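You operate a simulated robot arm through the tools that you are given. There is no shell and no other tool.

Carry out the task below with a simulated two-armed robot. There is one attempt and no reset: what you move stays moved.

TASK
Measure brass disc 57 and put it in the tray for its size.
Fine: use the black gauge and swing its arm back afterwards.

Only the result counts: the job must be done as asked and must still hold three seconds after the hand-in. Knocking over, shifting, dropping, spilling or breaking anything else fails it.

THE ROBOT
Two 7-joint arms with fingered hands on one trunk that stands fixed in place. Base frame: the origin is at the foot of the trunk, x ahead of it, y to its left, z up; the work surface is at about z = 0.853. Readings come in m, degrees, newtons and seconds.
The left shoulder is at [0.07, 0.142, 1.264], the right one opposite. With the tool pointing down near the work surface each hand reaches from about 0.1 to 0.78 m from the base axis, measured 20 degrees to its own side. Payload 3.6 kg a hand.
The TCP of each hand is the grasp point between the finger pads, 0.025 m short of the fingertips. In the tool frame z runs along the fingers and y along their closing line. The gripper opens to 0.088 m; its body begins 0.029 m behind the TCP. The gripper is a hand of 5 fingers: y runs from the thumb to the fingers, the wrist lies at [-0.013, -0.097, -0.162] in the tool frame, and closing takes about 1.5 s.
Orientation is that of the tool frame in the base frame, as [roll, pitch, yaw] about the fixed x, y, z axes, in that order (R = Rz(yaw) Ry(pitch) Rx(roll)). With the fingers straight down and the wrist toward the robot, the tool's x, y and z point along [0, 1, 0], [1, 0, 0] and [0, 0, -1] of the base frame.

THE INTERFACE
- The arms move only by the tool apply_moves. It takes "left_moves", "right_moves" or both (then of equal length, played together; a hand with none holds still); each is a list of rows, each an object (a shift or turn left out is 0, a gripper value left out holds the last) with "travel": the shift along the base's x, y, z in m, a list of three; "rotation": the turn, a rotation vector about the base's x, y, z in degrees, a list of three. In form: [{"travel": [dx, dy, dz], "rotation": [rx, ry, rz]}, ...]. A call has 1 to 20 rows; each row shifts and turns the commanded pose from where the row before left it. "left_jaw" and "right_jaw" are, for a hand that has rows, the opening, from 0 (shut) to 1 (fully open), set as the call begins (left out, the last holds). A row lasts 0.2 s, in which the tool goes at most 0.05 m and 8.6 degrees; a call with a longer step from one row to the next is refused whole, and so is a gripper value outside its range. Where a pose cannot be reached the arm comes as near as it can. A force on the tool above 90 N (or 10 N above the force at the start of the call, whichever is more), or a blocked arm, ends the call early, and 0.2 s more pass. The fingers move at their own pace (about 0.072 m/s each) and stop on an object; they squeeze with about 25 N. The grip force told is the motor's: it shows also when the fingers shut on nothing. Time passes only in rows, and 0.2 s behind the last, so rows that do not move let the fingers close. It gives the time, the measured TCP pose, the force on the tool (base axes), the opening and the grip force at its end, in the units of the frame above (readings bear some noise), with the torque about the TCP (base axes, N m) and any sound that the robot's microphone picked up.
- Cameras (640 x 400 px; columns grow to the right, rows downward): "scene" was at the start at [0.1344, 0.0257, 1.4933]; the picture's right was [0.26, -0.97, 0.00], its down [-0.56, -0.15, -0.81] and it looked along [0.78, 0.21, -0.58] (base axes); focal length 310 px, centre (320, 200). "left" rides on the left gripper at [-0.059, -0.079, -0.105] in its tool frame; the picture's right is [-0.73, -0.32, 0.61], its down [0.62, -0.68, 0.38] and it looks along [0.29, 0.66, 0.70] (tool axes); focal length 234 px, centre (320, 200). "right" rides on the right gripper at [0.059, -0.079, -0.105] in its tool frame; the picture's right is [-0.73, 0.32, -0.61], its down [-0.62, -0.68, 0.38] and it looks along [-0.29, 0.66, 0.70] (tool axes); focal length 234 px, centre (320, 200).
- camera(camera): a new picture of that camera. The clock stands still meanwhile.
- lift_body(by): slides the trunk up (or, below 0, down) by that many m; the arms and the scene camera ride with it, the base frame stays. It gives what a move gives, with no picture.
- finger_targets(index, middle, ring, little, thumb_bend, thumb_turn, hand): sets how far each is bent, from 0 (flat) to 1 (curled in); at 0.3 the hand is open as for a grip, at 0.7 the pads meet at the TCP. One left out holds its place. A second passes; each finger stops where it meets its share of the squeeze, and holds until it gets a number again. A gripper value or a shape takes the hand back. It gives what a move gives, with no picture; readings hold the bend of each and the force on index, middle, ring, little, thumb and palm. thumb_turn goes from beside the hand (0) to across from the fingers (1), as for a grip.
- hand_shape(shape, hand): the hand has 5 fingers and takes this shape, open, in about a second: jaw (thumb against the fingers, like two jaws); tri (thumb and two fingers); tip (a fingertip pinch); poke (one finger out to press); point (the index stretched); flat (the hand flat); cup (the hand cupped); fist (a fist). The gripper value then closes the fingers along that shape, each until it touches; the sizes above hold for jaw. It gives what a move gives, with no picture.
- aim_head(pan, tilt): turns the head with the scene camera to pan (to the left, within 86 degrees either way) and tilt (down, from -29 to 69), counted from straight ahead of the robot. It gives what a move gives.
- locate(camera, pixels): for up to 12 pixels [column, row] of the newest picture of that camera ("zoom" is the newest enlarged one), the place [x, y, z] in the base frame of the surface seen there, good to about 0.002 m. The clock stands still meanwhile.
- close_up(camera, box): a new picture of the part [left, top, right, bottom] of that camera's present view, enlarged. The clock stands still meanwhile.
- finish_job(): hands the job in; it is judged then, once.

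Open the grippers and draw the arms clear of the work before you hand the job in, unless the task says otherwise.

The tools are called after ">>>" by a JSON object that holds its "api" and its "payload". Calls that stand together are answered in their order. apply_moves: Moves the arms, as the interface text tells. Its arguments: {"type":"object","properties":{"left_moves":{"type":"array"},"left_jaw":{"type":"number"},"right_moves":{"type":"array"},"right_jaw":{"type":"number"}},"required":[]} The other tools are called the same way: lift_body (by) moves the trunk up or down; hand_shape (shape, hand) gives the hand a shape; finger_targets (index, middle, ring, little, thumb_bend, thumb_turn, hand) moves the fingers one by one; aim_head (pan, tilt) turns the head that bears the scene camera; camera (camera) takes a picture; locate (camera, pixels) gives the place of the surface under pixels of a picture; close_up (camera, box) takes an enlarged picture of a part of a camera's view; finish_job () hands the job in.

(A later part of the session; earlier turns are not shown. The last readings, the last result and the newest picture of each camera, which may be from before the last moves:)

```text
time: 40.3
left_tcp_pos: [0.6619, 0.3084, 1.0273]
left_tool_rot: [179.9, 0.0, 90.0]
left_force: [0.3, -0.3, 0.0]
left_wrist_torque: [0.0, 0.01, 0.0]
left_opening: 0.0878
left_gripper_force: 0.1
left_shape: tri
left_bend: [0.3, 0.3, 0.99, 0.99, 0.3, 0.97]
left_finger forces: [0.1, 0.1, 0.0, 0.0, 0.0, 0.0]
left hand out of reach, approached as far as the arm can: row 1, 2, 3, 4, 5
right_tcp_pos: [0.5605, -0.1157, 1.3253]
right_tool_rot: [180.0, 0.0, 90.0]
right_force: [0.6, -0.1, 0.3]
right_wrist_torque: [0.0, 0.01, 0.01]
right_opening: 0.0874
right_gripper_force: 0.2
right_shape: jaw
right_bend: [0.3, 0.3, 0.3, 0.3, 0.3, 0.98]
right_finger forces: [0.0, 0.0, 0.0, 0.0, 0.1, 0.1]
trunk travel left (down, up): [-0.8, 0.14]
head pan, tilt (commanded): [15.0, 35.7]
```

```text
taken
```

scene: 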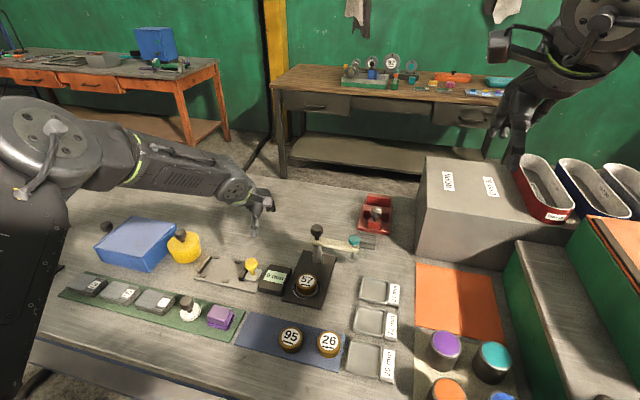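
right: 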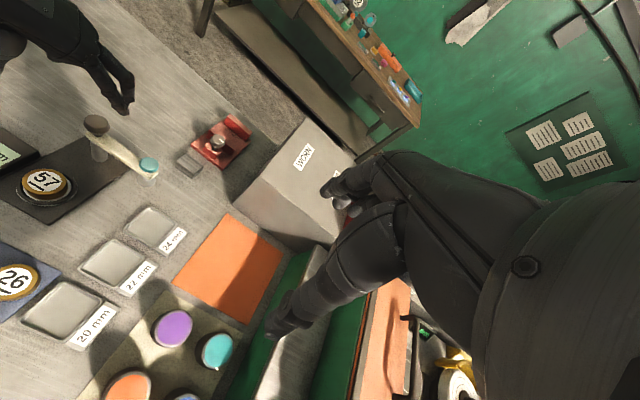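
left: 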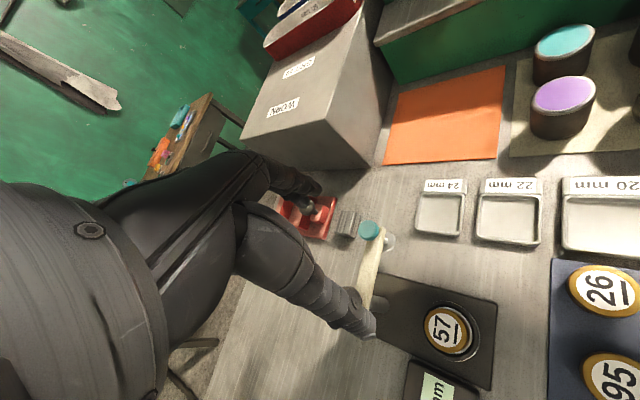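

The reach seems limited by how far the wrist can flex with the tool straight down. I test tilting the fingers forward by 30 degrees (rotation about -y) here in the free lane, then reaching ahead.

>>> {"api": "apply_moves", "payload": {"left_moves": [{"travel": [0, 0, 0.005], "rotation": [0, -7.5, 0]}, {"rotation": [0, -7.5, 0]}, {"rotation": [0, -7.5, 0]}, {"rotation": [0, -7.5, 0]}, {"travel": [0.02, 0, 0]}, {"travel": [0.02, 0, 0]}, {"travel": [0.02, 0, 0]}, {"travel": [0.02, 0, 0]}, {}], "left_jaw": 1}}

>>> {"api": "camera", "payload": {"camera": "scene"}}

```text
time: 42.3
left_tcp_pos: [0.7073, 0.3151, 1.0646]
left_tool_rot: [150.0, 0.0, 90.0]
left_force: [-0.8, 0.1, 0.3]
left_wrist_torque: [-0.03, -0.01, -0.02]
left_opening: 0.0876
left_gripper_force: 0.1
left_shape: tri
left_bend: [0.3, 0.3, 0.99, 0.99, 0.3, 0.97]
left_finger forces: [0.0, 0.0, 0.0, 0.0, 0.0, 0.0]
left hand out of reach, approached as far as the arm can: row 5, 6, 7, 8
right_tcp_pos: [0.5611, -0.1165, 1.3252]
right_tool_rot: [179.9, 0.0, 90.0]
right_force: [0.2, -0.4, -0.2]
right_wrist_torque: [0.02, -0.01, -0.01]
right_opening: 0.0876
right_gripper_force: 0.1
right_shape: jaw
right_bend: [0.3, 0.3, 0.3, 0.3, 0.3, 0.98]
right_finger forces: [0.0, 0.1, 0.0, 0.0, 0.0, 0.0]
trunk travel left (down, up): [-0.8, 0.14]
head pan, tilt (commanded): [15.0, 35.7]
```

```text
taken
```

scene: 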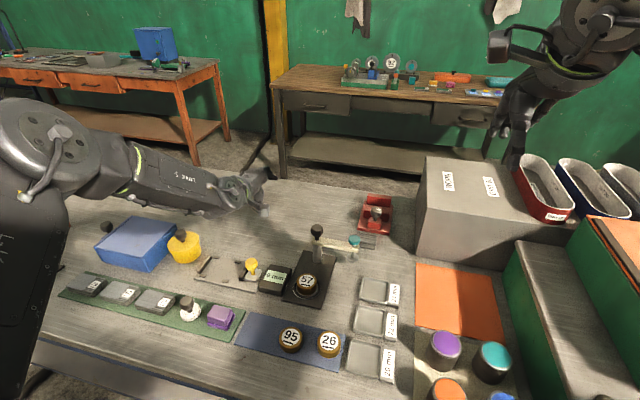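

The boundary points all lie 0.30 m from one fixed point (0.32, 0.34, 1.36): the elbow is pinned there, so a shoulder joint is at its stop. I turn the head left to look at the arm's posture.

>>> {"api": "aim_head", "payload": {"pan": 60, "tilt": 20}}

>>> {"api": "camera", "payload": {"camera": "scene"}}

```text
time: 43.4
left_tcp_pos: [0.7077, 0.3159, 1.0654]
left_tool_rot: [150.0, 0.0, 90.0]
left_force: [-0.1, 0.2, -0.2]
left_wrist_torque: [0.02, -0.02, 0.03]
left_opening: 0.0879
left_gripper_force: 0.0
left_shape: tri
left_bend: [0.3, 0.3, 0.99, 0.99, 0.3, 0.97]
left_finger forces: [0.0, 0.1, 0.0, 0.1, 0.0, 0.0]
right_tcp_pos: [0.5611, -0.1164, 1.3247]
right_tool_rot: [180.0, 0.0, 90.0]
right_force: [0.3, -0.8, 0.5]
right_wrist_torque: [-0.01, 0.04, 0.02]
right_opening: 0.0876
right_gripper_force: 0.1
right_shape: jaw
right_bend: [0.3, 0.3, 0.3, 0.3, 0.3, 0.98]
right_finger forces: [0.1, 0.0, 0.1, 0.0, 0.1, 0.0]
trunk travel left (down, up): [-0.8, 0.14]
head pan, tilt (commanded): [60.0, 20.0]
```

```text
taken
```

scene: 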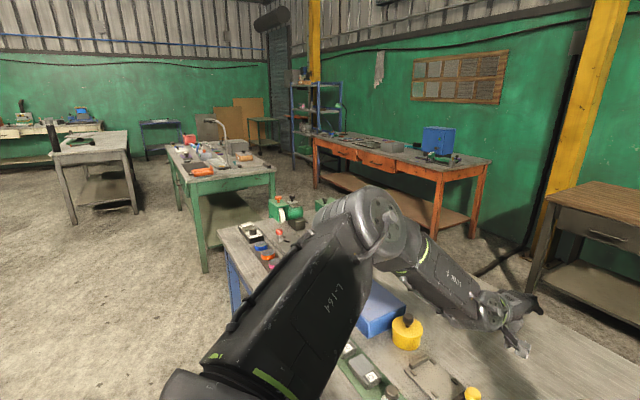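

The elbow sits high as if the shoulder were in a flipped posture at its stops. I'll bring the hand back and swing it far out to the left (free space, z ≥ 1.1) so the arm straightens sideways and the elbow can drop to a normal posture.

>>> {"api": "apply_moves", "payload": {"left_moves": [{"travel": [-0.04, 0.01, 0.02], "rotation": [0, 7.5, 0]}, {"travel": [-0.04, 0.015, 0.02], "rotation": [0, 7.5, 0]}, {"travel": [-0.04, 0.02, 0.02], "rotation": [0, 7.5, 0]}, {"travel": [-0.04, 0.02, 0.01], "rotation": [0, 7.5, 0]}, {"travel": [-0.04, 0.025, 0.01]}, {"travel": [-0.04, 0.025, 0]}, {"travel": [-0.03, 0.035, 0]}, {"travel": [-0.03, 0.035, 0]}, {"travel": [-0.03, 0.035, 0]}, {"travel": [-0.03, 0.035, 0]}, {}], "left_jaw": 1}}

>>> {"api": "camera", "payload": {"camera": "scene"}}

```text
time: 45.8
left_tcp_pos: [0.3504, 0.5675, 1.1427]
left_tool_rot: [-180.0, 0.0, 90.0]
left_force: [0.2, 0.1, 0.7]
left_wrist_torque: [0.0, -0.02, 0.0]
left_opening: 0.0881
left_gripper_force: 0.0
left_shape: tri
left_bend: [0.3, 0.3, 0.99, 0.99, 0.3, 0.97]
left_finger forces: [0.1, 0.0, 0.0, 0.0, 0.0, 0.0]
left hand out of reach, approached as far as the arm can: row 3
right_tcp_pos: [0.5623, -0.1156, 1.3248]
right_tool_rot: [180.0, -0.1, 89.9]
right_force: [-0.4, 0.2, 0.1]
right_wrist_torque: [0.01, 0.0, 0.01]
right_opening: 0.0875
right_gripper_force: 0.0
right_shape: jaw
right_bend: [0.3, 0.3, 0.3, 0.3, 0.3, 0.98]
right_finger forces: [0.0, 0.1, 0.1, 0.1, 0.0, 0.0]
trunk travel left (down, up): [-0.8, 0.14]
head pan, tilt (commanded): [60.0, 20.0]
```

```text
taken
```

scene: 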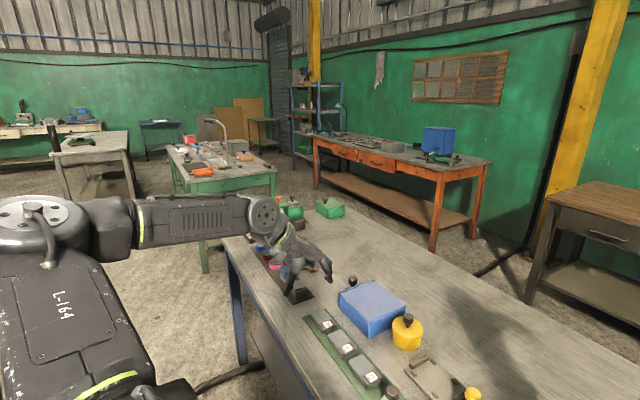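

The upper arm now points sideways, still slightly raised. I extend the hand further left and lower so the elbow has to come down.

>>> {"api": "apply_moves", "payload": {"left_moves": [{"travel": [-0.02, 0.03, -0.012]}, {"travel": [-0.02, 0.03, -0.012]}, {"travel": [-0.02, 0.03, -0.012]}, {"travel": [-0.02, 0.03, -0.012]}, {"travel": [-0.02, 0.03, -0.012]}, {"travel": [0, 0, -0.03]}, {"travel": [0, 0, -0.03]}, {}], "left_jaw": 1}}

>>> {"api": "camera", "payload": {"camera": "scene"}}

```text
time: 47.6
left_tcp_pos: [0.2491, 0.7186, 1.0226]
left_tool_rot: [180.0, 0.0, 90.0]
left_force: [0.4, 0.6, -0.7]
left_wrist_torque: [0.0, 0.03, 0.02]
left_opening: 0.0879
left_gripper_force: 0.1
left_shape: tri
left_bend: [0.3, 0.3, 0.99, 0.99, 0.3, 0.97]
left_finger forces: [0.1, 0.0, 0.1, 0.0, 0.1, 0.0]
right_tcp_pos: [0.5606, -0.1158, 1.3243]
right_tool_rot: [-180.0, 0.0, 90.0]
right_force: [-0.9, -0.2, 0.8]
right_wrist_torque: [0.0, 0.02, -0.03]
right_opening: 0.0875
right_gripper_force: 0.2
right_shape: jaw
right_bend: [0.3, 0.3, 0.3, 0.3, 0.3, 0.98]
right_finger forces: [0.1, 0.0, 0.0, 0.0, 0.0, 0.0]
trunk travel left (down, up): [-0.8, 0.14]
head pan, tilt (commanded): [60.0, 20.0]
```

```text
taken
```

scene: 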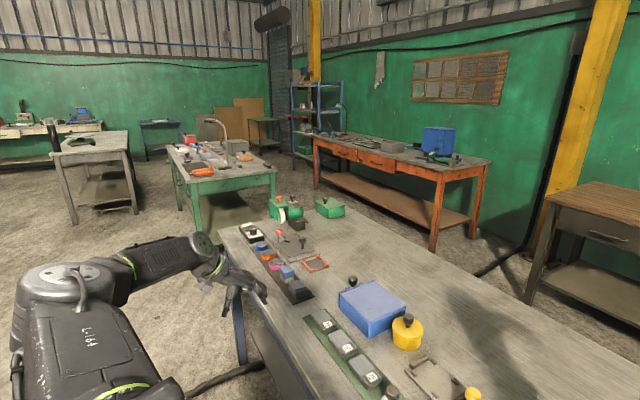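

The elbow has come down to about shoulder height. I check where the table's front edge is before lowering the hand more.

>>> {"api": "locate", "payload": {"camera": "scene", "pixels": [[232, 235], [250, 290], [272, 318], [300, 355], [295, 292], [278, 270], [325, 318], [282, 232], [240, 285], [258, 292], [215, 275], [70, 275]]}}

```text
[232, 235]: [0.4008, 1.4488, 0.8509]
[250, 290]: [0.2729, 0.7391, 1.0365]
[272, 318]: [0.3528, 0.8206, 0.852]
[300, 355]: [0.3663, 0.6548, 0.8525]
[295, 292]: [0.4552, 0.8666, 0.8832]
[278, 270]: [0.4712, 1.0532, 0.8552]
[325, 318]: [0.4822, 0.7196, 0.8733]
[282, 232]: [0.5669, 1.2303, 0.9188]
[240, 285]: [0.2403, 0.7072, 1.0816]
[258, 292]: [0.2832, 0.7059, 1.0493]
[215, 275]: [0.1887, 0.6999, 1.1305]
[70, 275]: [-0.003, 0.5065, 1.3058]
```

The hand is in front of the table edge (x ≈ 0.34). I lower it 0.1 m here, so the elbow goes below shoulder height.

>>> {"api": "apply_moves", "payload": {"left_moves": [{"travel": [-0.01, 0, -0.03]}, {"travel": [-0.01, 0, -0.03]}, {"travel": [0, 0, -0.03]}, {"travel": [0, 0, -0.02]}, {}], "left_jaw": 1}}

>>> {"api": "camera", "payload": {"camera": "scene"}}

```text
time: 48.8
left_tcp_pos: [0.2317, 0.7183, 0.9129]
left_tool_rot: [-180.0, -0.1, 90.0]
left_force: [-0.5, 0.3, -0.5]
left_wrist_torque: [0.0, -0.03, -0.03]
left_opening: 0.088
left_gripper_force: 0.1
left_shape: tri
left_bend: [0.3, 0.3, 0.99, 0.99, 0.3, 0.97]
left_finger forces: [0.0, 0.0, 0.0, 0.0, 0.0, 0.0]
right_tcp_pos: [0.5607, -0.1174, 1.325]
right_tool_rot: [-179.9, -0.1, 90.1]
right_force: [0.6, -1.0, 0.1]
right_wrist_torque: [-0.01, 0.0, 0.03]
right_opening: 0.0873
right_gripper_force: 0.0
right_shape: jaw
right_bend: [0.3, 0.3, 0.3, 0.3, 0.3, 0.98]
right_finger forces: [0.1, 0.1, 0.0, 0.0, 0.0, 0.0]
trunk travel left (down, up): [-0.8, 0.14]
head pan, tilt (commanded): [60.0, 20.0]
```

```text
taken
```

scene: 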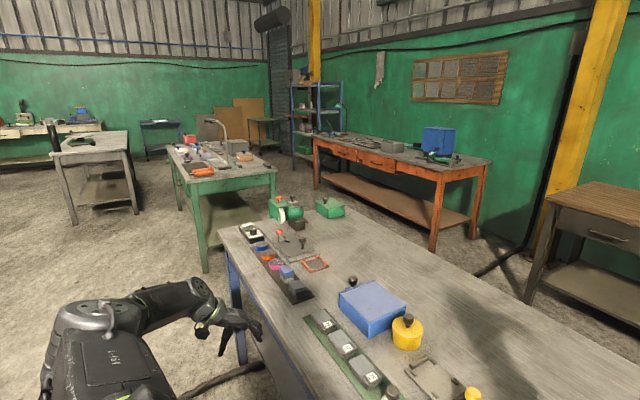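

The elbow is at shoulder height now. I lower the hand further in front of the table (x kept at 0.235) so the nearly straight arm forces the elbow clearly below the shoulder.

>>> {"api": "apply_moves", "payload": {"left_moves": [{"travel": [0, -0.01, -0.03]}, {"travel": [0, -0.01, -0.03]}, {"travel": [0, -0.01, -0.03]}, {"travel": [0, -0.01, -0.03]}, {}], "left_jaw": 1}}

>>> {"api": "camera", "payload": {"camera": "scene"}}

```text
time: 50.0
left_tcp_pos: [0.2316, 0.6789, 0.7931]
left_tool_rot: [-180.0, 0.0, 90.0]
left_force: [0.6, 0.6, -0.3]
left_wrist_torque: [-0.02, 0.03, 0.01]
left_opening: 0.0879
left_gripper_force: 0.0
left_shape: tri
left_bend: [0.3, 0.3, 0.99, 0.99, 0.3, 0.97]
left_finger forces: [0.1, 0.0, 0.0, 0.1, 0.2, 0.0]
right_tcp_pos: [0.5604, -0.117, 1.3263]
right_tool_rot: [-179.9, 0.0, 90.0]
right_force: [0.5, 0.7, -0.4]
right_wrist_torque: [0.0, -0.02, 0.0]
right_opening: 0.0879
right_gripper_force: 0.1
right_shape: jaw
right_bend: [0.3, 0.3, 0.3, 0.3, 0.3, 0.98]
right_finger forces: [0.0, 0.0, 0.0, 0.0, 0.0, 0.1]
trunk travel left (down, up): [-0.8, 0.14]
head pan, tilt (commanded): [60.0, 20.0]
```

```text
taken
```

scene: 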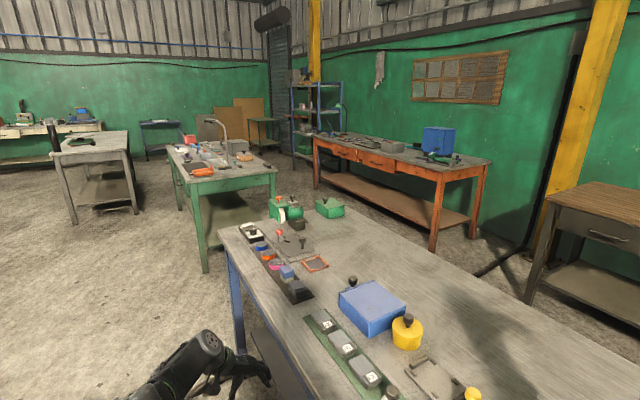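

The arm is straight down-left now with the elbow low. I bring the hand inward and up in front of the table so the elbow stays low, then look.

>>> {"api": "apply_moves", "payload": {"left_moves": [{"travel": [0, -0.03, 0.02]}, {"travel": [0, -0.03, 0.02]}, {"travel": [0, -0.03, 0.02]}, {"travel": [0, -0.03, 0.02]}, {"travel": [0, -0.03, 0.025]}, {"travel": [0, -0.03, 0.03]}, {"travel": [0, -0.03, 0.03]}, {}], "left_jaw": 1}}

>>> {"api": "aim_head", "payload": {"pan": 60, "tilt": 45}}

>>> {"api": "camera", "payload": {"camera": "scene"}}

```text
time: 51.8
left_tcp_pos: [0.2287, 0.4662, 0.9605]
left_tool_rot: [179.9, 0.1, 89.9]
left_force: [-0.4, 0.4, 0.3]
left_wrist_torque: [-0.01, 0.01, 0.0]
left_opening: 0.0879
left_gripper_force: 0.0
left_shape: tri
left_bend: [0.3, 0.3, 0.99, 0.99, 0.3, 0.97]
left_finger forces: [0.0, 0.0, 0.1, 0.1, 0.0, 0.1]
right_tcp_pos: [0.5618, -0.1172, 1.3244]
right_tool_rot: [180.0, 0.0, 90.1]
right_force: [0.8, -0.4, 0.1]
right_wrist_torque: [0.01, -0.01, 0.02]
right_opening: 0.0876
right_gripper_force: 0.0
right_shape: jaw
right_bend: [0.3, 0.3, 0.3, 0.3, 0.3, 0.98]
right_finger forces: [0.0, 0.0, 0.1, 0.0, 0.0, 0.1]
trunk travel left (down, up): [-0.8, 0.14]
head pan, tilt (commanded): [60.0, 20.0]
```

```text
time: 52.7
left_tcp_pos: [0.2297, 0.4671, 0.9598]
left_tool_rot: [-179.9, 0.0, 90.0]
left_force: [0.2, -0.2, -0.1]
left_wrist_torque: [0.0, 0.0, -0.04]
left_opening: 0.088
left_gripper_force: 0.0
left_shape: tri
left_bend: [0.3, 0.3, 0.99, 0.99, 0.3, 0.97]
left_finger forces: [0.1, 0.0, 0.0, 0.1, 0.0, 0.1]
right_tcp_pos: [0.5604, -0.117, 1.3252]
right_tool_rot: [180.0, -0.1, 90.0]
right_force: [-0.5, 0.0, -0.4]
right_wrist_torque: [-0.01, 0.01, 0.01]
right_opening: 0.0878
right_gripper_force: 0.0
right_shape: jaw
right_bend: [0.3, 0.3, 0.3, 0.3, 0.3, 0.98]
right_finger forces: [0.0, 0.0, 0.1, 0.0, 0.1, 0.0]
trunk travel left (down, up): [-0.8, 0.14]
head pan, tilt (commanded): [60.0, 45.0]
```

```text
taken
```

scene: 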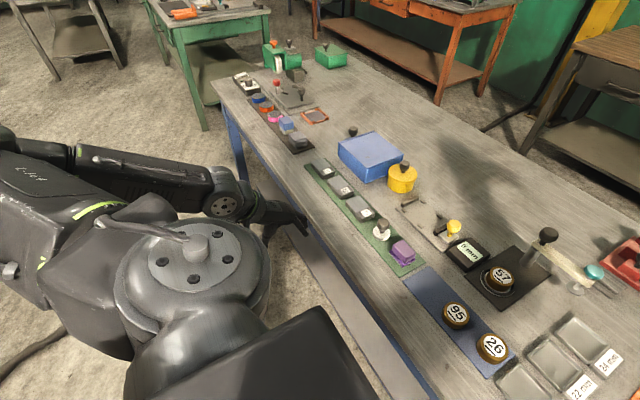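

The hand hangs in front of the table with the elbow out to the left-back. I locate elbow and wrist points.

>>> {"api": "locate", "payload": {"camera": "scene", "pixels": [[15, 175], [40, 150], [75, 160], [222, 190], [195, 240], [120, 250], [270, 212], [150, 175]]}}

```text
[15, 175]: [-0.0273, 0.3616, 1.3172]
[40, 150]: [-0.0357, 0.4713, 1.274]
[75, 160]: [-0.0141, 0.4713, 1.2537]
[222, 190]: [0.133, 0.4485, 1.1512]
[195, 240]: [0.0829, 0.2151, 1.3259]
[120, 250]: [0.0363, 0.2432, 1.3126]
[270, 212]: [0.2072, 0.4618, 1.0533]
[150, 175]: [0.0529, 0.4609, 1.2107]
```

The elbow is at shoulder height, out to the side. I raise the hand to z 1.0 and move it forward over the table to see which way the elbow goes.

>>> {"api": "apply_moves", "payload": {"left_moves": [{"travel": [0, 0, 0.04]}, {"travel": [0.03, -0.005, 0]}, {"travel": [0.04, -0.01, 0]}, {"travel": [0.04, -0.01, 0]}, {"travel": [0.04, -0.01, 0]}, {"travel": [0.04, -0.015, 0]}, {"travel": [0.04, -0.015, 0]}, {}], "left_jaw": 1}}

>>> {"api": "camera", "payload": {"camera": "scene"}}

```text
time: 54.5
left_tcp_pos: [0.4597, 0.4033, 0.9986]
left_tool_rot: [-180.0, 0.0, 90.0]
left_force: [0.1, -0.1, -0.6]
left_wrist_torque: [-0.02, 0.03, 0.0]
left_opening: 0.0878
left_gripper_force: 0.1
left_shape: tri
left_bend: [0.3, 0.3, 0.99, 0.99, 0.3, 0.97]
left_finger forces: [0.1, 0.0, 0.0, 0.1, 0.0, 0.0]
right_tcp_pos: [0.5601, -0.1166, 1.3248]
right_tool_rot: [-180.0, 0.0, 89.9]
right_force: [0.1, -0.4, -0.2]
right_wrist_torque: [0.02, -0.01, -0.01]
right_opening: 0.0876
right_gripper_force: 0.1
right_shape: jaw
right_bend: [0.3, 0.3, 0.3, 0.3, 0.3, 0.98]
right_finger forces: [0.1, 0.0, 0.0, 0.0, 0.0, 0.0]
trunk travel left (down, up): [-0.8, 0.14]
head pan, tilt (commanded): [60.0, 45.0]
```

```text
taken
```

scene: 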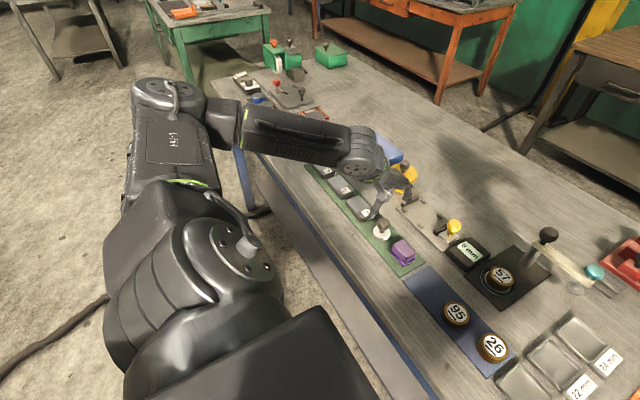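

I locate the elbow (170, 95) and upper arm to see whether it is lower than before.

>>> {"api": "locate", "payload": {"camera": "scene", "pixels": [[170, 92], [195, 110], [225, 120], [180, 140], [240, 240], [360, 155], [150, 180]]}}

```text
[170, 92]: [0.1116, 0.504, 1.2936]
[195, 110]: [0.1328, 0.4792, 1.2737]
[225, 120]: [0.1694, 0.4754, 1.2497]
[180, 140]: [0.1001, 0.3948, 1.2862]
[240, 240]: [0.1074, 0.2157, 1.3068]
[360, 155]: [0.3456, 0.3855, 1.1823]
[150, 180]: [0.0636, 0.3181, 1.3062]
```

The elbow is at shoulder height now. I push forward to (0.66, 0.29, 1.0), where it got stuck before.

>>> {"api": "apply_moves", "payload": {"left_moves": [{"travel": [0.04, -0.02, 0.02]}, {"travel": [0.04, -0.02, 0.01]}, {"travel": [0.04, -0.02, 0]}, {"travel": [0.04, -0.02, -0.01]}, {"travel": [0.04, -0.02, -0.01]}, {"travel": [0.03, -0.01, -0.01]}, {}], "left_jaw": 1}}

>>> {"api": "camera", "payload": {"camera": "scene"}}

```text
time: 56.1
left_tcp_pos: [0.6899, 0.2943, 0.9983]
left_tool_rot: [179.9, -0.1, 90.0]
left_force: [0.0, 0.3, 0.1]
left_wrist_torque: [0.0, 0.0, -0.02]
left_opening: 0.0879
left_gripper_force: 0.1
left_shape: tri
left_bend: [0.3, 0.3, 0.99, 0.99, 0.3, 0.97]
left_finger forces: [0.0, 0.0, 0.0, 0.1, 0.1, 0.0]
right_tcp_pos: [0.5591, -0.1169, 1.3257]
right_tool_rot: [179.9, 0.0, 90.1]
right_force: [-0.2, -0.5, -1.2]
right_wrist_torque: [0.0, 0.03, 0.01]
right_opening: 0.0879
right_gripper_force: 0.0
right_shape: jaw
right_bend: [0.3, 0.3, 0.3, 0.3, 0.3, 0.98]
right_finger forces: [0.1, 0.1, 0.0, 0.0, 0.0, 0.0]
trunk travel left (down, up): [-0.8, 0.14]
head pan, tilt (commanded): [60.0, 45.0]
```

```text
taken
```

scene: 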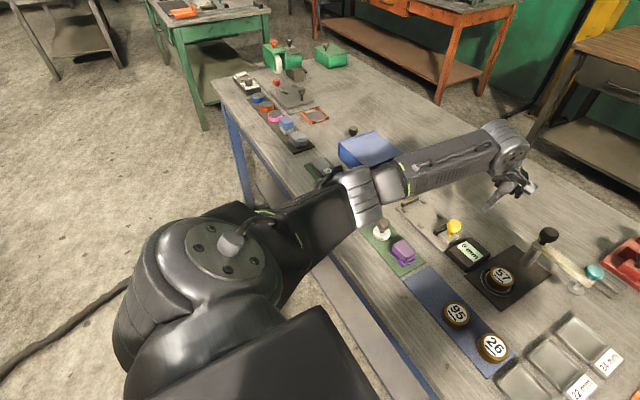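

The shoulder is unflipped: (0.69, 0.294, 1.0) is reached without any limit. I rise to z 1.05 and move over to the teal knob at (0.708, 0.0885), and turn the head back to the work.

>>> {"api": "apply_moves", "payload": {"left_moves": [{"travel": [0, 0, 0.03]}, {"travel": [0, 0, 0.022]}, {"travel": [0.0036, -0.0412, 0]}, {"travel": [0.0036, -0.0412, 0]}, {"travel": [0.0036, -0.0412, 0]}, {"travel": [0.0036, -0.0412, 0]}, {"travel": [0.0036, -0.041, 0]}, {}], "left_jaw": 1}}

>>> {"api": "aim_head", "payload": {"pan": 10, "tilt": 40}}

>>> {"api": "camera", "payload": {"camera": "scene"}}

>>> {"api": "camera", "payload": {"camera": "left"}}

```text
time: 57.9
left_tcp_pos: [0.7081, 0.0882, 1.0509]
left_tool_rot: [-180.0, 0.1, 90.0]
left_force: [-0.1, 0.0, 0.3]
left_wrist_torque: [-0.04, 0.02, 0.01]
left_opening: 0.088
left_gripper_force: 0.0
left_shape: tri
left_bend: [0.3, 0.3, 0.99, 0.99, 0.3, 0.97]
left_finger forces: [0.0, 0.0, 0.0, 0.0, 0.0, 0.0]
right_tcp_pos: [0.5612, -0.1148, 1.3247]
right_tool_rot: [180.0, 0.0, 89.9]
right_force: [0.1, -0.1, -0.7]
right_wrist_torque: [-0.01, 0.0, -0.03]
right_opening: 0.0876
right_gripper_force: 0.1
right_shape: jaw
right_bend: [0.3, 0.3, 0.3, 0.3, 0.3, 0.98]
right_finger forces: [0.1, 0.1, 0.1, 0.1, 0.0, 0.1]
trunk travel left (down, up): [-0.8, 0.14]
head pan, tilt (commanded): [60.0, 45.0]
```

```text
time: 59.1
left_tcp_pos: [0.7094, 0.0869, 1.05]
left_tool_rot: [-180.0, -0.1, 89.9]
left_force: [0.4, 0.4, -0.7]
left_wrist_torque: [0.03, 0.01, 0.03]
left_opening: 0.0876
left_gripper_force: 0.0
left_shape: tri
left_bend: [0.3, 0.3, 0.99, 0.99, 0.3, 0.97]
left_finger forces: [0.0, 0.0, 0.1, 0.0, 0.0, 0.0]
right_tcp_pos: [0.5607, -0.1169, 1.3255]
right_tool_rot: [179.9, 0.0, 90.0]
right_force: [0.7, -0.7, 0.4]
right_wrist_torque: [0.0, 0.0, 0.0]
right_opening: 0.0875
right_gripper_force: 0.0
right_shape: jaw
right_bend: [0.3, 0.3, 0.3, 0.3, 0.3, 0.98]
right_finger forces: [0.1, 0.1, 0.0, 0.0, 0.0, 0.0]
trunk travel left (down, up): [-0.8, 0.14]
head pan, tilt (commanded): [10.0, 40.0]
```

```text
taken
```

scene: 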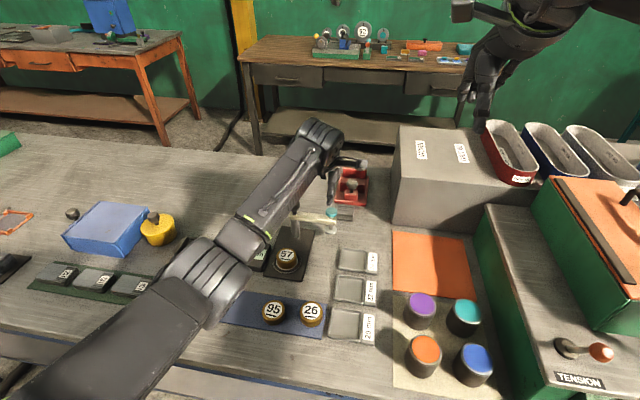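

```text
taken
```

left: 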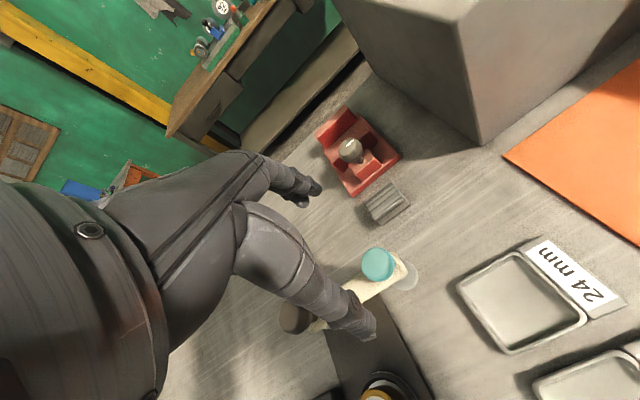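

The hand hangs over the teal knob. I check the height of the elbow and forearm above the table items.

>>> {"api": "locate", "payload": {"camera": "scene", "pixels": [[205, 270], [215, 320], [170, 260], [245, 225], [150, 330], [285, 180], [320, 130], [240, 270], [100, 380]]}}

>>> {"api": "close_up", "payload": {"camera": "left", "box": [260, 200, 460, 380]}}

```text
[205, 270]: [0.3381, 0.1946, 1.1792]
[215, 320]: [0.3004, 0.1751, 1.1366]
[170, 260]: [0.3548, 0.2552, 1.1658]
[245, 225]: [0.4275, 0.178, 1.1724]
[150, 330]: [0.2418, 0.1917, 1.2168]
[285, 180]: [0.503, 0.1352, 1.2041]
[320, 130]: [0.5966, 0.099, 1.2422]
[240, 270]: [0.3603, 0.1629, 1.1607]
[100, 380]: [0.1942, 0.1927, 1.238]
```

```text
2.22 times, centred on (360, 290) of left
```

zoom: 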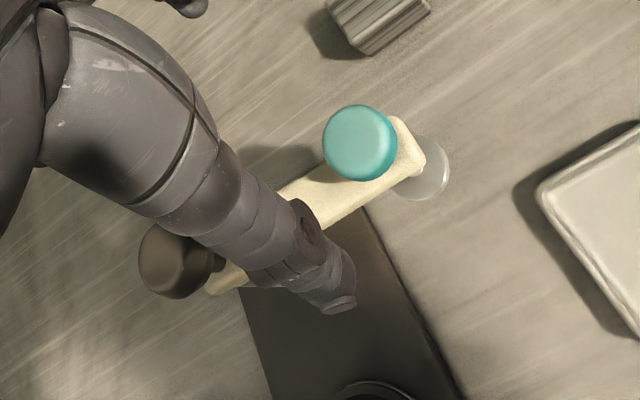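

The forearm is well above everything, and the teal knob sits right under the TCP. I lower the open hand around the knob to z 0.955, then narrow the opening to about 0.044.

>>> {"api": "apply_moves", "payload": {"left_moves": [{"travel": [0, 0, -0.025]}, {"travel": [0, 0, -0.025]}, {"travel": [0, 0, -0.02]}, {"travel": [0, 0, -0.015]}, {"travel": [0, 0, -0.01]}, {}], "left_jaw": 1}}

>>> {"api": "camera", "payload": {"camera": "left"}}

>>> {"api": "close_up", "payload": {"camera": "scene", "box": [240, 140, 400, 280]}}

```text
time: 60.5
left_tcp_pos: [0.7085, 0.0883, 0.9549]
left_tool_rot: [-179.9, 0.0, 90.0]
left_force: [-0.3, -0.6, 0.4]
left_wrist_torque: [0.0, 0.0, -0.02]
left_opening: 0.088
left_gripper_force: 0.0
left_shape: tri
left_bend: [0.3, 0.3, 0.99, 0.99, 0.3, 0.97]
left_finger forces: [0.1, 0.0, 0.0, 0.0, 0.0, 0.0]
right_tcp_pos: [0.5604, -0.116, 1.3255]
right_tool_rot: [-180.0, -0.2, 90.0]
right_force: [-0.6, 0.3, -0.1]
right_wrist_torque: [-0.02, -0.02, 0.01]
right_opening: 0.0877
right_gripper_force: 0.0
right_shape: jaw
right_bend: [0.3, 0.3, 0.3, 0.3, 0.3, 0.98]
right_finger forces: [0.0, 0.0, 0.1, 0.0, 0.0, 0.0]
trunk travel left (down, up): [-0.8, 0.14]
head pan, tilt (commanded): [10.0, 40.0]
```

```text
taken
```

left: 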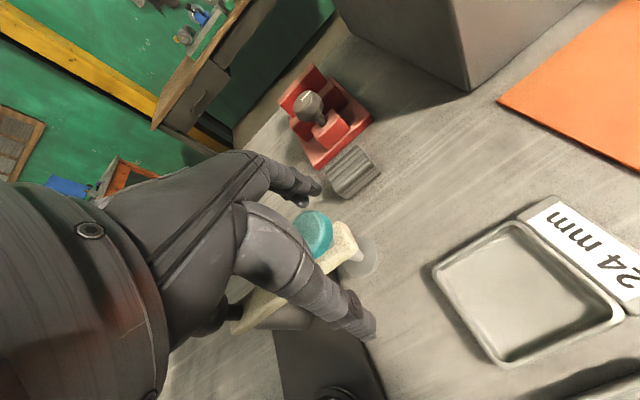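

```text
2.86 times, centred on (320, 210) of scene
```

zoom: 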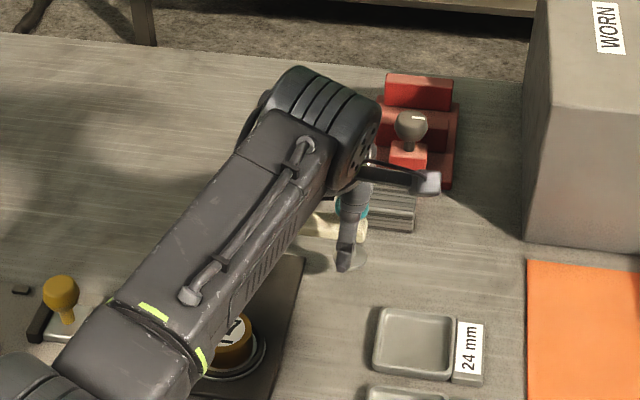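

The knob is between thumb and fingers. I narrow the fingers to about 0.044 m and check nothing is touched.

>>> {"api": "apply_moves", "payload": {"left_moves": [{}, {}, {}, {}], "left_jaw": 0.5}}

>>> {"api": "close_up", "payload": {"camera": "left", "box": [240, 140, 420, 360]}}

```text
time: 61.5
left_tcp_pos: [0.7089, 0.0886, 0.9553]
left_tool_rot: [179.9, 0.0, 90.0]
left_force: [0.5, -0.1, 0.5]
left_wrist_torque: [-0.01, 0.01, 0.01]
left_opening: 0.0442
left_gripper_force: 0.0
left_shape: tri
left_bend: [0.74, 0.44, 0.99, 0.99, 0.69, 1.0]
left_finger forces: [0.1, 0.1, 0.0, 0.0, 0.0, 0.0]
right_tcp_pos: [0.561, -0.1174, 1.3252]
right_tool_rot: [179.9, -0.1, 90.0]
right_force: [-0.5, 0.0, -1.1]
right_wrist_torque: [0.0, -0.07, 0.03]
right_opening: 0.0876
right_gripper_force: 0.1
right_shape: jaw
right_bend: [0.3, 0.3, 0.3, 0.3, 0.3, 0.98]
right_finger forces: [0.0, 0.1, 0.0, 0.0, 0.1, 0.1]
trunk travel left (down, up): [-0.8, 0.14]
head pan, tilt (commanded): [10.0, 40.0]
```

```text
1.82 times, centred on (330, 250) of left
```

zoom: 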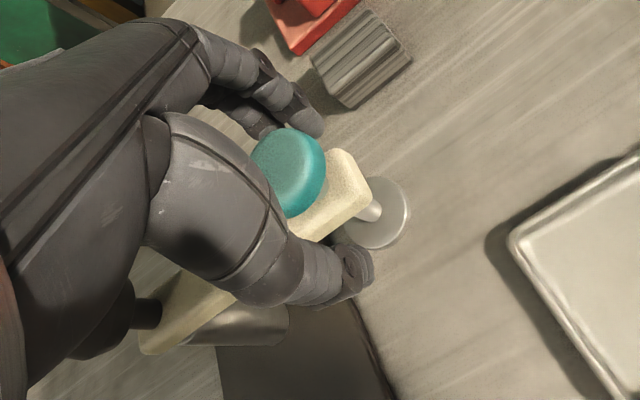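

Index/middle lie behind the knob (far side) and the thumb in front. I start the arc with the first three small steps, turning the hand with the arm, and check forces.

>>> {"api": "apply_moves", "payload": {"left_moves": [{"travel": [-0.01244, 0.00119, 0], "rotation": [0, 0, -7.35]}, {"travel": [-0.01219, 0.00278, 0], "rotation": [0, 0, -7.35]}, {"travel": [-0.01173, 0.00431, 0], "rotation": [0, 0, -7.35]}, {}]}}

>>> {"api": "camera", "payload": {"camera": "left"}}

>>> {"api": "camera", "payload": {"camera": "scene"}}

```text
time: 62.5
left_tcp_pos: [0.6713, 0.0953, 0.954]
left_tool_rot: [179.9, 0.0, 68.0]
left_force: [-0.9, 1.0, 0.3]
left_wrist_torque: [-0.02, 0.0, 0.01]
left_opening: 0.0441
left_gripper_force: 0.0
left_shape: tri
left_bend: [0.74, 0.44, 0.99, 0.99, 0.69, 1.0]
left_finger forces: [0.1, 0.0, 0.0, 0.0, 0.0, 0.1]
right_tcp_pos: [0.5611, -0.1165, 1.3257]
right_tool_rot: [179.9, -0.1, 90.1]
right_force: [0.8, 0.2, -0.5]
right_wrist_torque: [0.01, -0.01, -0.01]
right_opening: 0.0879
right_gripper_force: 0.1
right_shape: jaw
right_bend: [0.3, 0.3, 0.3, 0.3, 0.3, 0.98]
right_finger forces: [0.0, 0.1, 0.0, 0.0, 0.1, 0.1]
trunk travel left (down, up): [-0.8, 0.14]
head pan, tilt (commanded): [10.0, 40.0]
```

```text
taken
```

left: 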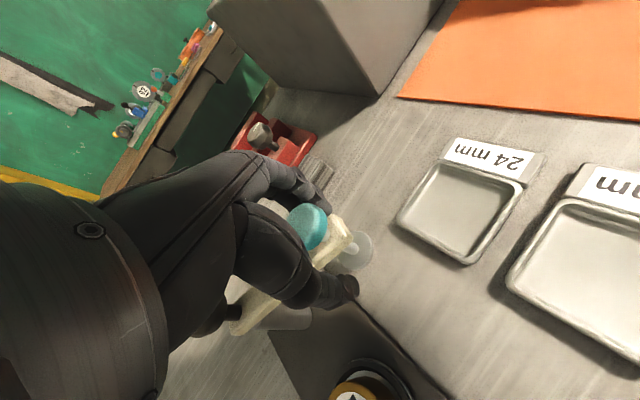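

```text
taken
```

scene: 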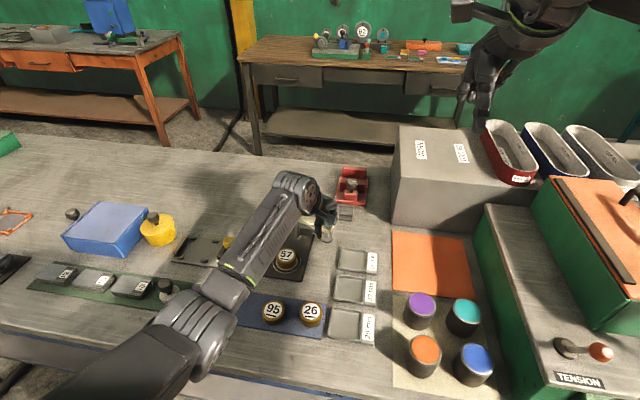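

The arm follows with negligible force (about 1 N), the knob still cradled. I continue with the next five steps of the arc.

>>> {"api": "apply_moves", "payload": {"left_moves": [{"travel": [-0.01108, 0.00577, 0], "rotation": [0, 0, -7.35]}, {"travel": [-0.01026, 0.00715, 0], "rotation": [0, 0, -7.35]}, {"travel": [-0.00926, 0.0084, 0], "rotation": [0, 0, -7.35]}, {"travel": [-0.00811, 0.00952, 0], "rotation": [0, 0, -7.35]}, {"travel": [-0.00681, 0.01047, 0], "rotation": [0, 0, -7.35]}, {}]}}

>>> {"api": "camera", "payload": {"camera": "left"}}

>>> {"api": "camera", "payload": {"camera": "scene"}}

```text
time: 63.9
left_tcp_pos: [0.6264, 0.1376, 0.9555]
left_tool_rot: [-180.0, 0.0, 31.1]
left_force: [-0.9, 0.4, -0.1]
left_wrist_torque: [0.02, 0.0, 0.0]
left_opening: 0.0445
left_gripper_force: 0.1
left_shape: tri
left_bend: [0.74, 0.44, 0.99, 0.99, 0.69, 1.0]
left_finger forces: [0.0, 0.0, 0.1, 0.0, 0.0, 0.1]
right_tcp_pos: [0.5612, -0.1163, 1.325]
right_tool_rot: [-180.0, 0.0, 89.9]
right_force: [0.1, -0.7, -0.4]
right_wrist_torque: [-0.01, -0.02, 0.0]
right_opening: 0.0879
right_gripper_force: 0.1
right_shape: jaw
right_bend: [0.3, 0.3, 0.3, 0.3, 0.3, 0.98]
right_finger forces: [0.0, 0.1, 0.0, 0.0, 0.0, 0.0]
trunk travel left (down, up): [-0.8, 0.14]
head pan, tilt (commanded): [10.0, 40.0]
```

```text
taken
```

left: 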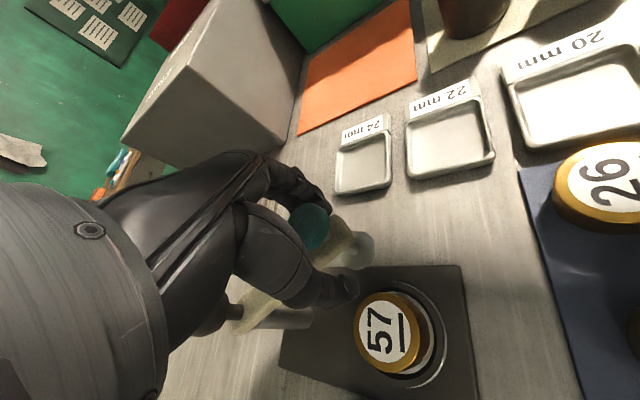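

```text
taken
```

scene: 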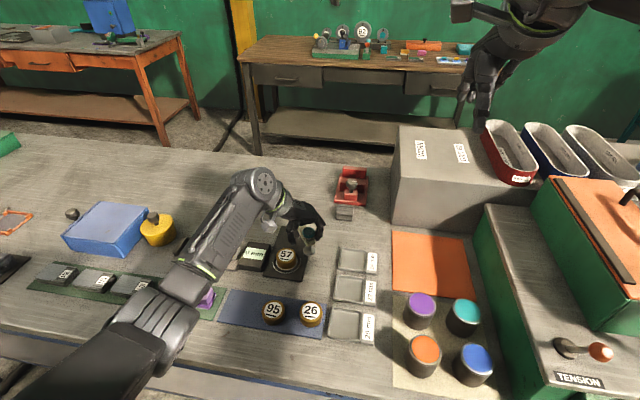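

The arm keeps following; the plunger foot approaches the disc. I do three more steps, watching the force as the foot comes over the disc.

>>> {"api": "apply_moves", "payload": {"left_moves": [{"travel": [-0.00543, 0.01126, 0], "rotation": [0, 0, -7.35]}, {"travel": [-0.00394, 0.01186, 0], "rotation": [0, 0, -7.35]}, {"travel": [-0.00239, 0.01227, 0], "rotation": [0, 0, -7.35]}, {}]}}

>>> {"api": "camera", "payload": {"camera": "left"}}

>>> {"api": "close_up", "payload": {"camera": "scene", "box": [200, 160, 360, 300]}}

```text
time: 64.9
left_tcp_pos: [0.6147, 0.1735, 0.9558]
left_tool_rot: [-180.0, 0.0, 9.1]
left_force: [0.2, 0.1, 0.4]
left_wrist_torque: [0.03, 0.01, 0.0]
left_opening: 0.0443
left_gripper_force: 0.0
left_shape: tri
left_bend: [0.74, 0.44, 0.99, 0.99, 0.69, 1.0]
left_finger forces: [0.2, 0.1, 0.1, 0.0, 0.0, 0.0]
right_tcp_pos: [0.5612, -0.1164, 1.3253]
right_tool_rot: [-179.9, -0.1, 90.0]
right_force: [-0.1, -0.3, 0.4]
right_wrist_torque: [0.0, 0.01, -0.01]
right_opening: 0.0877
right_gripper_force: 0.0
right_shape: jaw
right_bend: [0.3, 0.3, 0.3, 0.3, 0.3, 0.98]
right_finger forces: [0.1, 0.0, 0.0, 0.1, 0.0, 0.0]
trunk travel left (down, up): [-0.8, 0.14]
head pan, tilt (commanded): [10.0, 40.0]
```

```text
taken
```

left: 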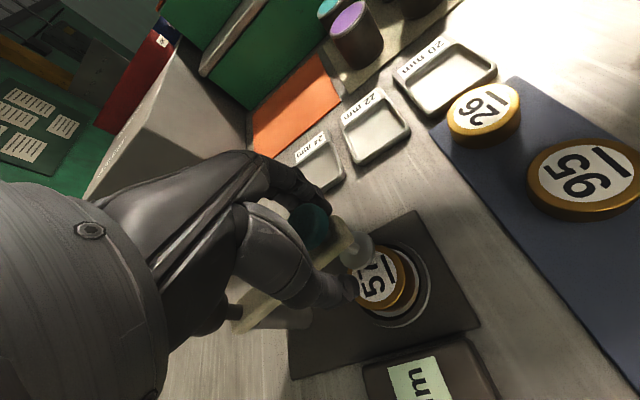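

```text
2.86 times, centred on (280, 230) of scene
```

zoom: 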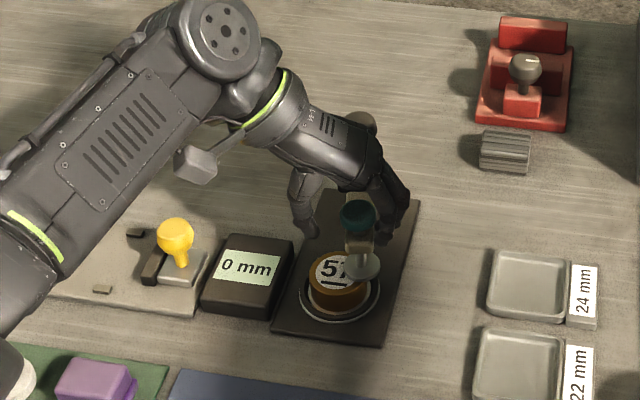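

The foot is arriving over the disc. I do the twelfth step and measure where the teal knob is.

>>> {"api": "apply_moves", "payload": {"left_moves": [{"travel": [-0.0004, 0.0062, 0], "rotation": [0, 0, -3.6]}, {"travel": [-0.0004, 0.0062, 0], "rotation": [0, 0, -3.6]}, {}]}}

>>> {"api": "close_up", "payload": {"camera": "scene", "box": [260, 190, 340, 280]}}

>>> {"api": "close_up", "payload": {"camera": "left", "box": [220, 170, 460, 370]}}

```text
time: 65.7
left_tcp_pos: [0.614, 0.1849, 0.9552]
left_tool_rot: [-180.0, 0.0, 2.1]
left_force: [0.0, -0.1, -0.3]
left_wrist_torque: [-0.05, 0.04, 0.0]
left_opening: 0.0444
left_gripper_force: 0.0
left_shape: tri
left_bend: [0.74, 0.44, 0.99, 0.99, 0.69, 1.0]
left_finger forces: [0.1, 0.0, 0.0, 0.1, 0.1, 0.0]
right_tcp_pos: [0.562, -0.117, 1.3248]
right_tool_rot: [-179.9, -0.1, 89.9]
right_force: [0.5, -0.6, 0.1]
right_wrist_torque: [0.03, 0.02, 0.02]
right_opening: 0.0874
right_gripper_force: 0.1
right_shape: jaw
right_bend: [0.3, 0.3, 0.3, 0.3, 0.3, 0.98]
right_finger forces: [0.0, 0.1, 0.0, 0.0, 0.0, 0.0]
trunk travel left (down, up): [-0.8, 0.14]
head pan, tilt (commanded): [10.0, 40.0]
```

```text
4.44 times, centred on (300, 235) of scene
```

zoom: 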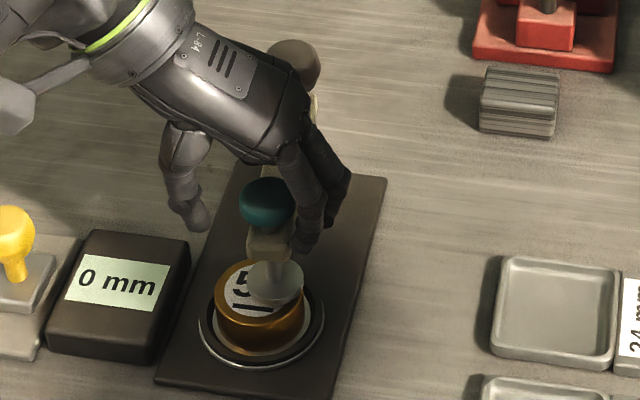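

```text
2.00 times, centred on (340, 270) of left
```

zoom: 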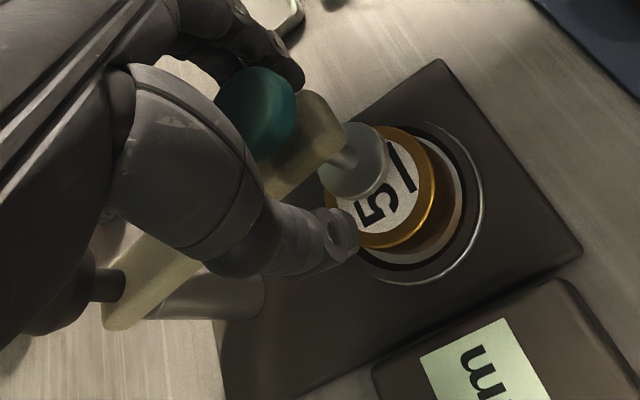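

I locate the foot, teal knob and disc top in the scene zoom's view.

>>> {"api": "close_up", "payload": {"camera": "scene", "box": [260, 190, 340, 280]}}

>>> {"api": "locate", "payload": {"camera": "zoom", "pixels": [[276, 282], [250, 285], [302, 282], [265, 203], [241, 203], [290, 200], [240, 305], [260, 310], [268, 240], [222, 290], [292, 70], [240, 350]]}}

```text
4.44 times, centred on (300, 235) of scene
```

zoom: 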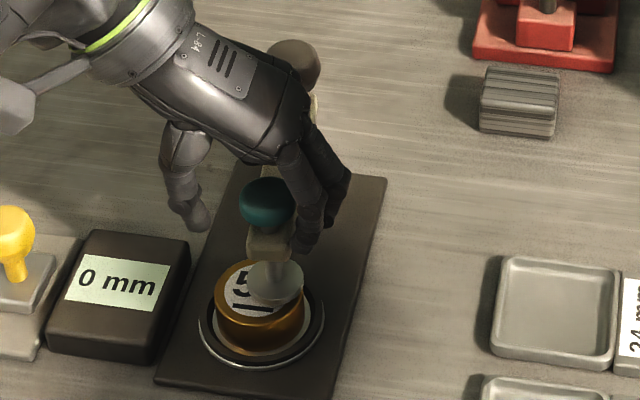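

```text
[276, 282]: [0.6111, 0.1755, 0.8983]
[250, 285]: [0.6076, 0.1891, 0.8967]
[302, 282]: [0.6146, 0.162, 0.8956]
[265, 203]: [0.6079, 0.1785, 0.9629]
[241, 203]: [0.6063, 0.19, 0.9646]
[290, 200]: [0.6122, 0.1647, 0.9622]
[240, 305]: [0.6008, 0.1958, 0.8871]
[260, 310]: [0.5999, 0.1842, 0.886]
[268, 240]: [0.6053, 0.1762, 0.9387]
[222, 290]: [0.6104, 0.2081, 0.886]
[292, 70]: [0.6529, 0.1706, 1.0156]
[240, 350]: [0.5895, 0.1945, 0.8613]
```

The foot's centre is at (0.611, 0.1755), about 1 cm short of the disc's centre. I push on in +y by 3 mm steps, watching the force for a stop.

>>> {"api": "apply_moves", "payload": {"left_moves": [{"travel": [0, 0.003, 0]}, {"travel": [0, 0.003, 0]}, {"travel": [0, 0.003, 0]}, {}]}}

>>> {"api": "close_up", "payload": {"camera": "scene", "box": [260, 190, 340, 280]}}

>>> {"api": "locate", "payload": {"camera": "zoom", "pixels": [[268, 282], [242, 285], [294, 282], [257, 203], [233, 203], [282, 200], [260, 320], [262, 240]]}}

```text
time: 66.7
left_tcp_pos: [0.6146, 0.1945, 0.9557]
left_tool_rot: [-180.0, 0.1, 2.0]
left_force: [-0.2, 0.6, -0.2]
left_wrist_torque: [0.04, -0.01, -0.01]
left_opening: 0.0443
left_gripper_force: 0.1
left_shape: tri
left_bend: [0.74, 0.44, 0.99, 0.99, 0.69, 1.0]
left_finger forces: [0.1, 0.0, 0.0, 0.1, 0.1, 0.1]
right_tcp_pos: [0.5616, -0.1156, 1.3244]
right_tool_rot: [-180.0, -0.2, 90.0]
right_force: [0.3, 0.9, 0.5]
right_wrist_torque: [0.01, -0.01, -0.02]
right_opening: 0.0876
right_gripper_force: 0.1
right_shape: jaw
right_bend: [0.3, 0.3, 0.3, 0.3, 0.3, 0.98]
right_finger forces: [0.0, 0.0, 0.1, 0.0, 0.0, 0.0]
trunk travel left (down, up): [-0.8, 0.14]
head pan, tilt (commanded): [10.0, 40.0]
```

```text
4.44 times, centred on (300, 235) of scene
```

zoom: 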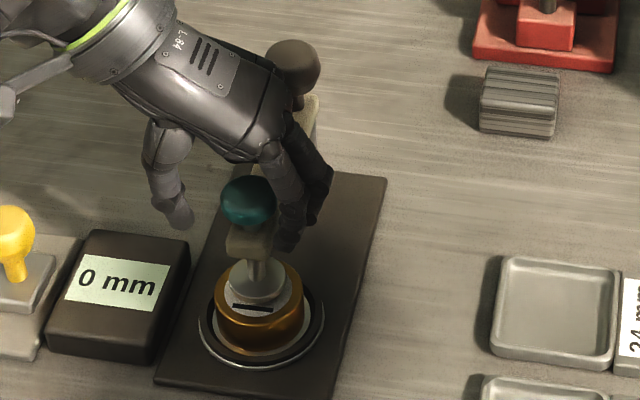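

```text
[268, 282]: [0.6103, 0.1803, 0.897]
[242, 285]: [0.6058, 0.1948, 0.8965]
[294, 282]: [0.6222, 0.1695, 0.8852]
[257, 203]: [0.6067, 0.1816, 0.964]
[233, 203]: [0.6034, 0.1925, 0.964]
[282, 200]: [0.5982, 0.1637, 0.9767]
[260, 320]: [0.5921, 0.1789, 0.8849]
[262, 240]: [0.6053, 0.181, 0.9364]
```

The foot is now centred over the disc with no force. I open the fingers, raise the hand clear, and change it to the poking shape for pressing the teal plunger.

>>> {"api": "apply_moves", "payload": {"left_moves": [{}, {}, {}, {}], "left_jaw": 1}}

>>> {"api": "apply_moves", "payload": {"left_moves": [{"travel": [0, 0, 0.015]}, {"travel": [0, 0, 0.025]}, {"travel": [0, 0, 0.03]}, {"travel": [0, 0, 0.02]}, {}]}}

>>> {"api": "hand_shape", "payload": {"hand": "left", "shape": "poke"}}

>>> {"api": "camera", "payload": {"camera": "left"}}

>>> {"api": "close_up", "payload": {"camera": "scene", "box": [230, 150, 350, 280]}}

```text
time: 67.7
left_tcp_pos: [0.613, 0.1936, 0.956]
left_tool_rot: [-180.0, 0.0, 2.0]
left_force: [0.1, 0.8, -0.1]
left_wrist_torque: [0.0, 0.0, 0.0]
left_opening: 0.0875
left_gripper_force: 0.1
left_shape: tri
left_bend: [0.3, 0.3, 0.99, 0.99, 0.3, 0.98]
left_finger forces: [0.0, 0.0, 0.0, 0.1, 0.1, 0.0]
right_tcp_pos: [0.5607, -0.1168, 1.3254]
right_tool_rot: [-179.9, 0.0, 90.0]
right_force: [0.6, -1.1, 0.0]
right_wrist_torque: [-0.03, -0.01, 0.0]
right_opening: 0.0875
right_gripper_force: 0.0
right_shape: jaw
right_bend: [0.3, 0.3, 0.3, 0.3, 0.3, 0.98]
right_finger forces: [0.0, 0.0, 0.1, 0.1, 0.0, 0.0]
trunk travel left (down, up): [-0.8, 0.14]
head pan, tilt (commanded): [10.0, 40.0]
```

```text
time: 68.9
left_tcp_pos: [0.613, 0.1961, 1.0454]
left_tool_rot: [-180.0, 0.1, 2.0]
left_force: [-0.2, 0.9, 0.3]
left_wrist_torque: [0.0, 0.03, -0.02]
left_opening: 0.0876
left_gripper_force: 0.1
left_shape: tri
left_bend: [0.3, 0.3, 0.99, 0.99, 0.3, 0.98]
left_finger forces: [0.0, 0.1, 0.0, 0.0, 0.0, 0.1]
right_tcp_pos: [0.5602, -0.1164, 1.3251]
right_tool_rot: [-180.0, 0.1, 89.9]
right_force: [0.7, -0.1, 0.5]
right_wrist_torque: [0.0, -0.03, 0.04]
right_opening: 0.0878
right_gripper_force: 0.1
right_shape: jaw
right_bend: [0.3, 0.3, 0.3, 0.3, 0.3, 0.98]
right_finger forces: [0.0, 0.1, 0.1, 0.1, 0.1, 0.0]
trunk travel left (down, up): [-0.8, 0.14]
head pan, tilt (commanded): [10.0, 40.0]
```

```text
time: 69.8
left_tcp_pos: [0.6135, 0.1942, 1.0445]
left_tool_rot: [179.9, 0.0, 2.0]
left_force: [0.4, 0.0, -0.1]
left_wrist_torque: [0.02, 0.0, 0.0]
left_opening: 0.0
left_gripper_force: 0.1
left_shape: poke
left_bend: [0.7, 0.7, 0.99, 0.99, 1.0, 1.0]
left_finger forces: [0.1, 0.0, 0.0, 0.0, 0.0, 0.0]
right_tcp_pos: [0.5607, -0.1157, 1.3248]
right_tool_rot: [-180.0, -0.1, 90.1]
right_force: [0.5, -0.7, -0.3]
right_wrist_torque: [-0.02, 0.0, 0.0]
right_opening: 0.0875
right_gripper_force: 0.0
right_shape: jaw
right_bend: [0.3, 0.3, 0.3, 0.3, 0.3, 0.98]
right_finger forces: [0.0, 0.1, 0.0, 0.0, 0.1, 0.0]
trunk travel left (down, up): [-0.8, 0.14]
head pan, tilt (commanded): [10.0, 40.0]
```

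```text
taken
```

left: 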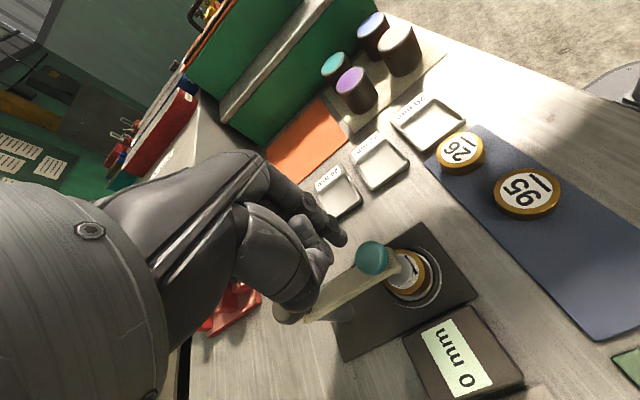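

```text
3.08 times, centred on (290, 215) of scene
```

zoom: 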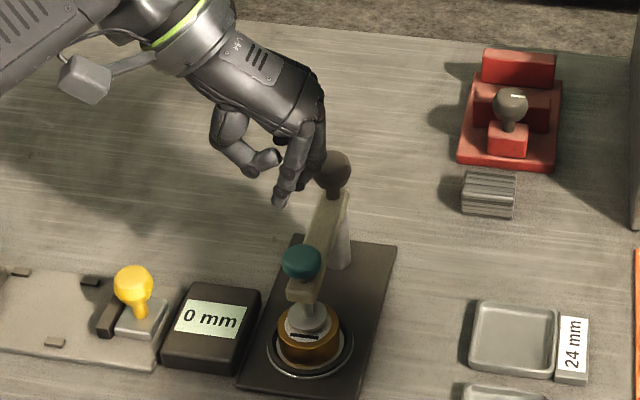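

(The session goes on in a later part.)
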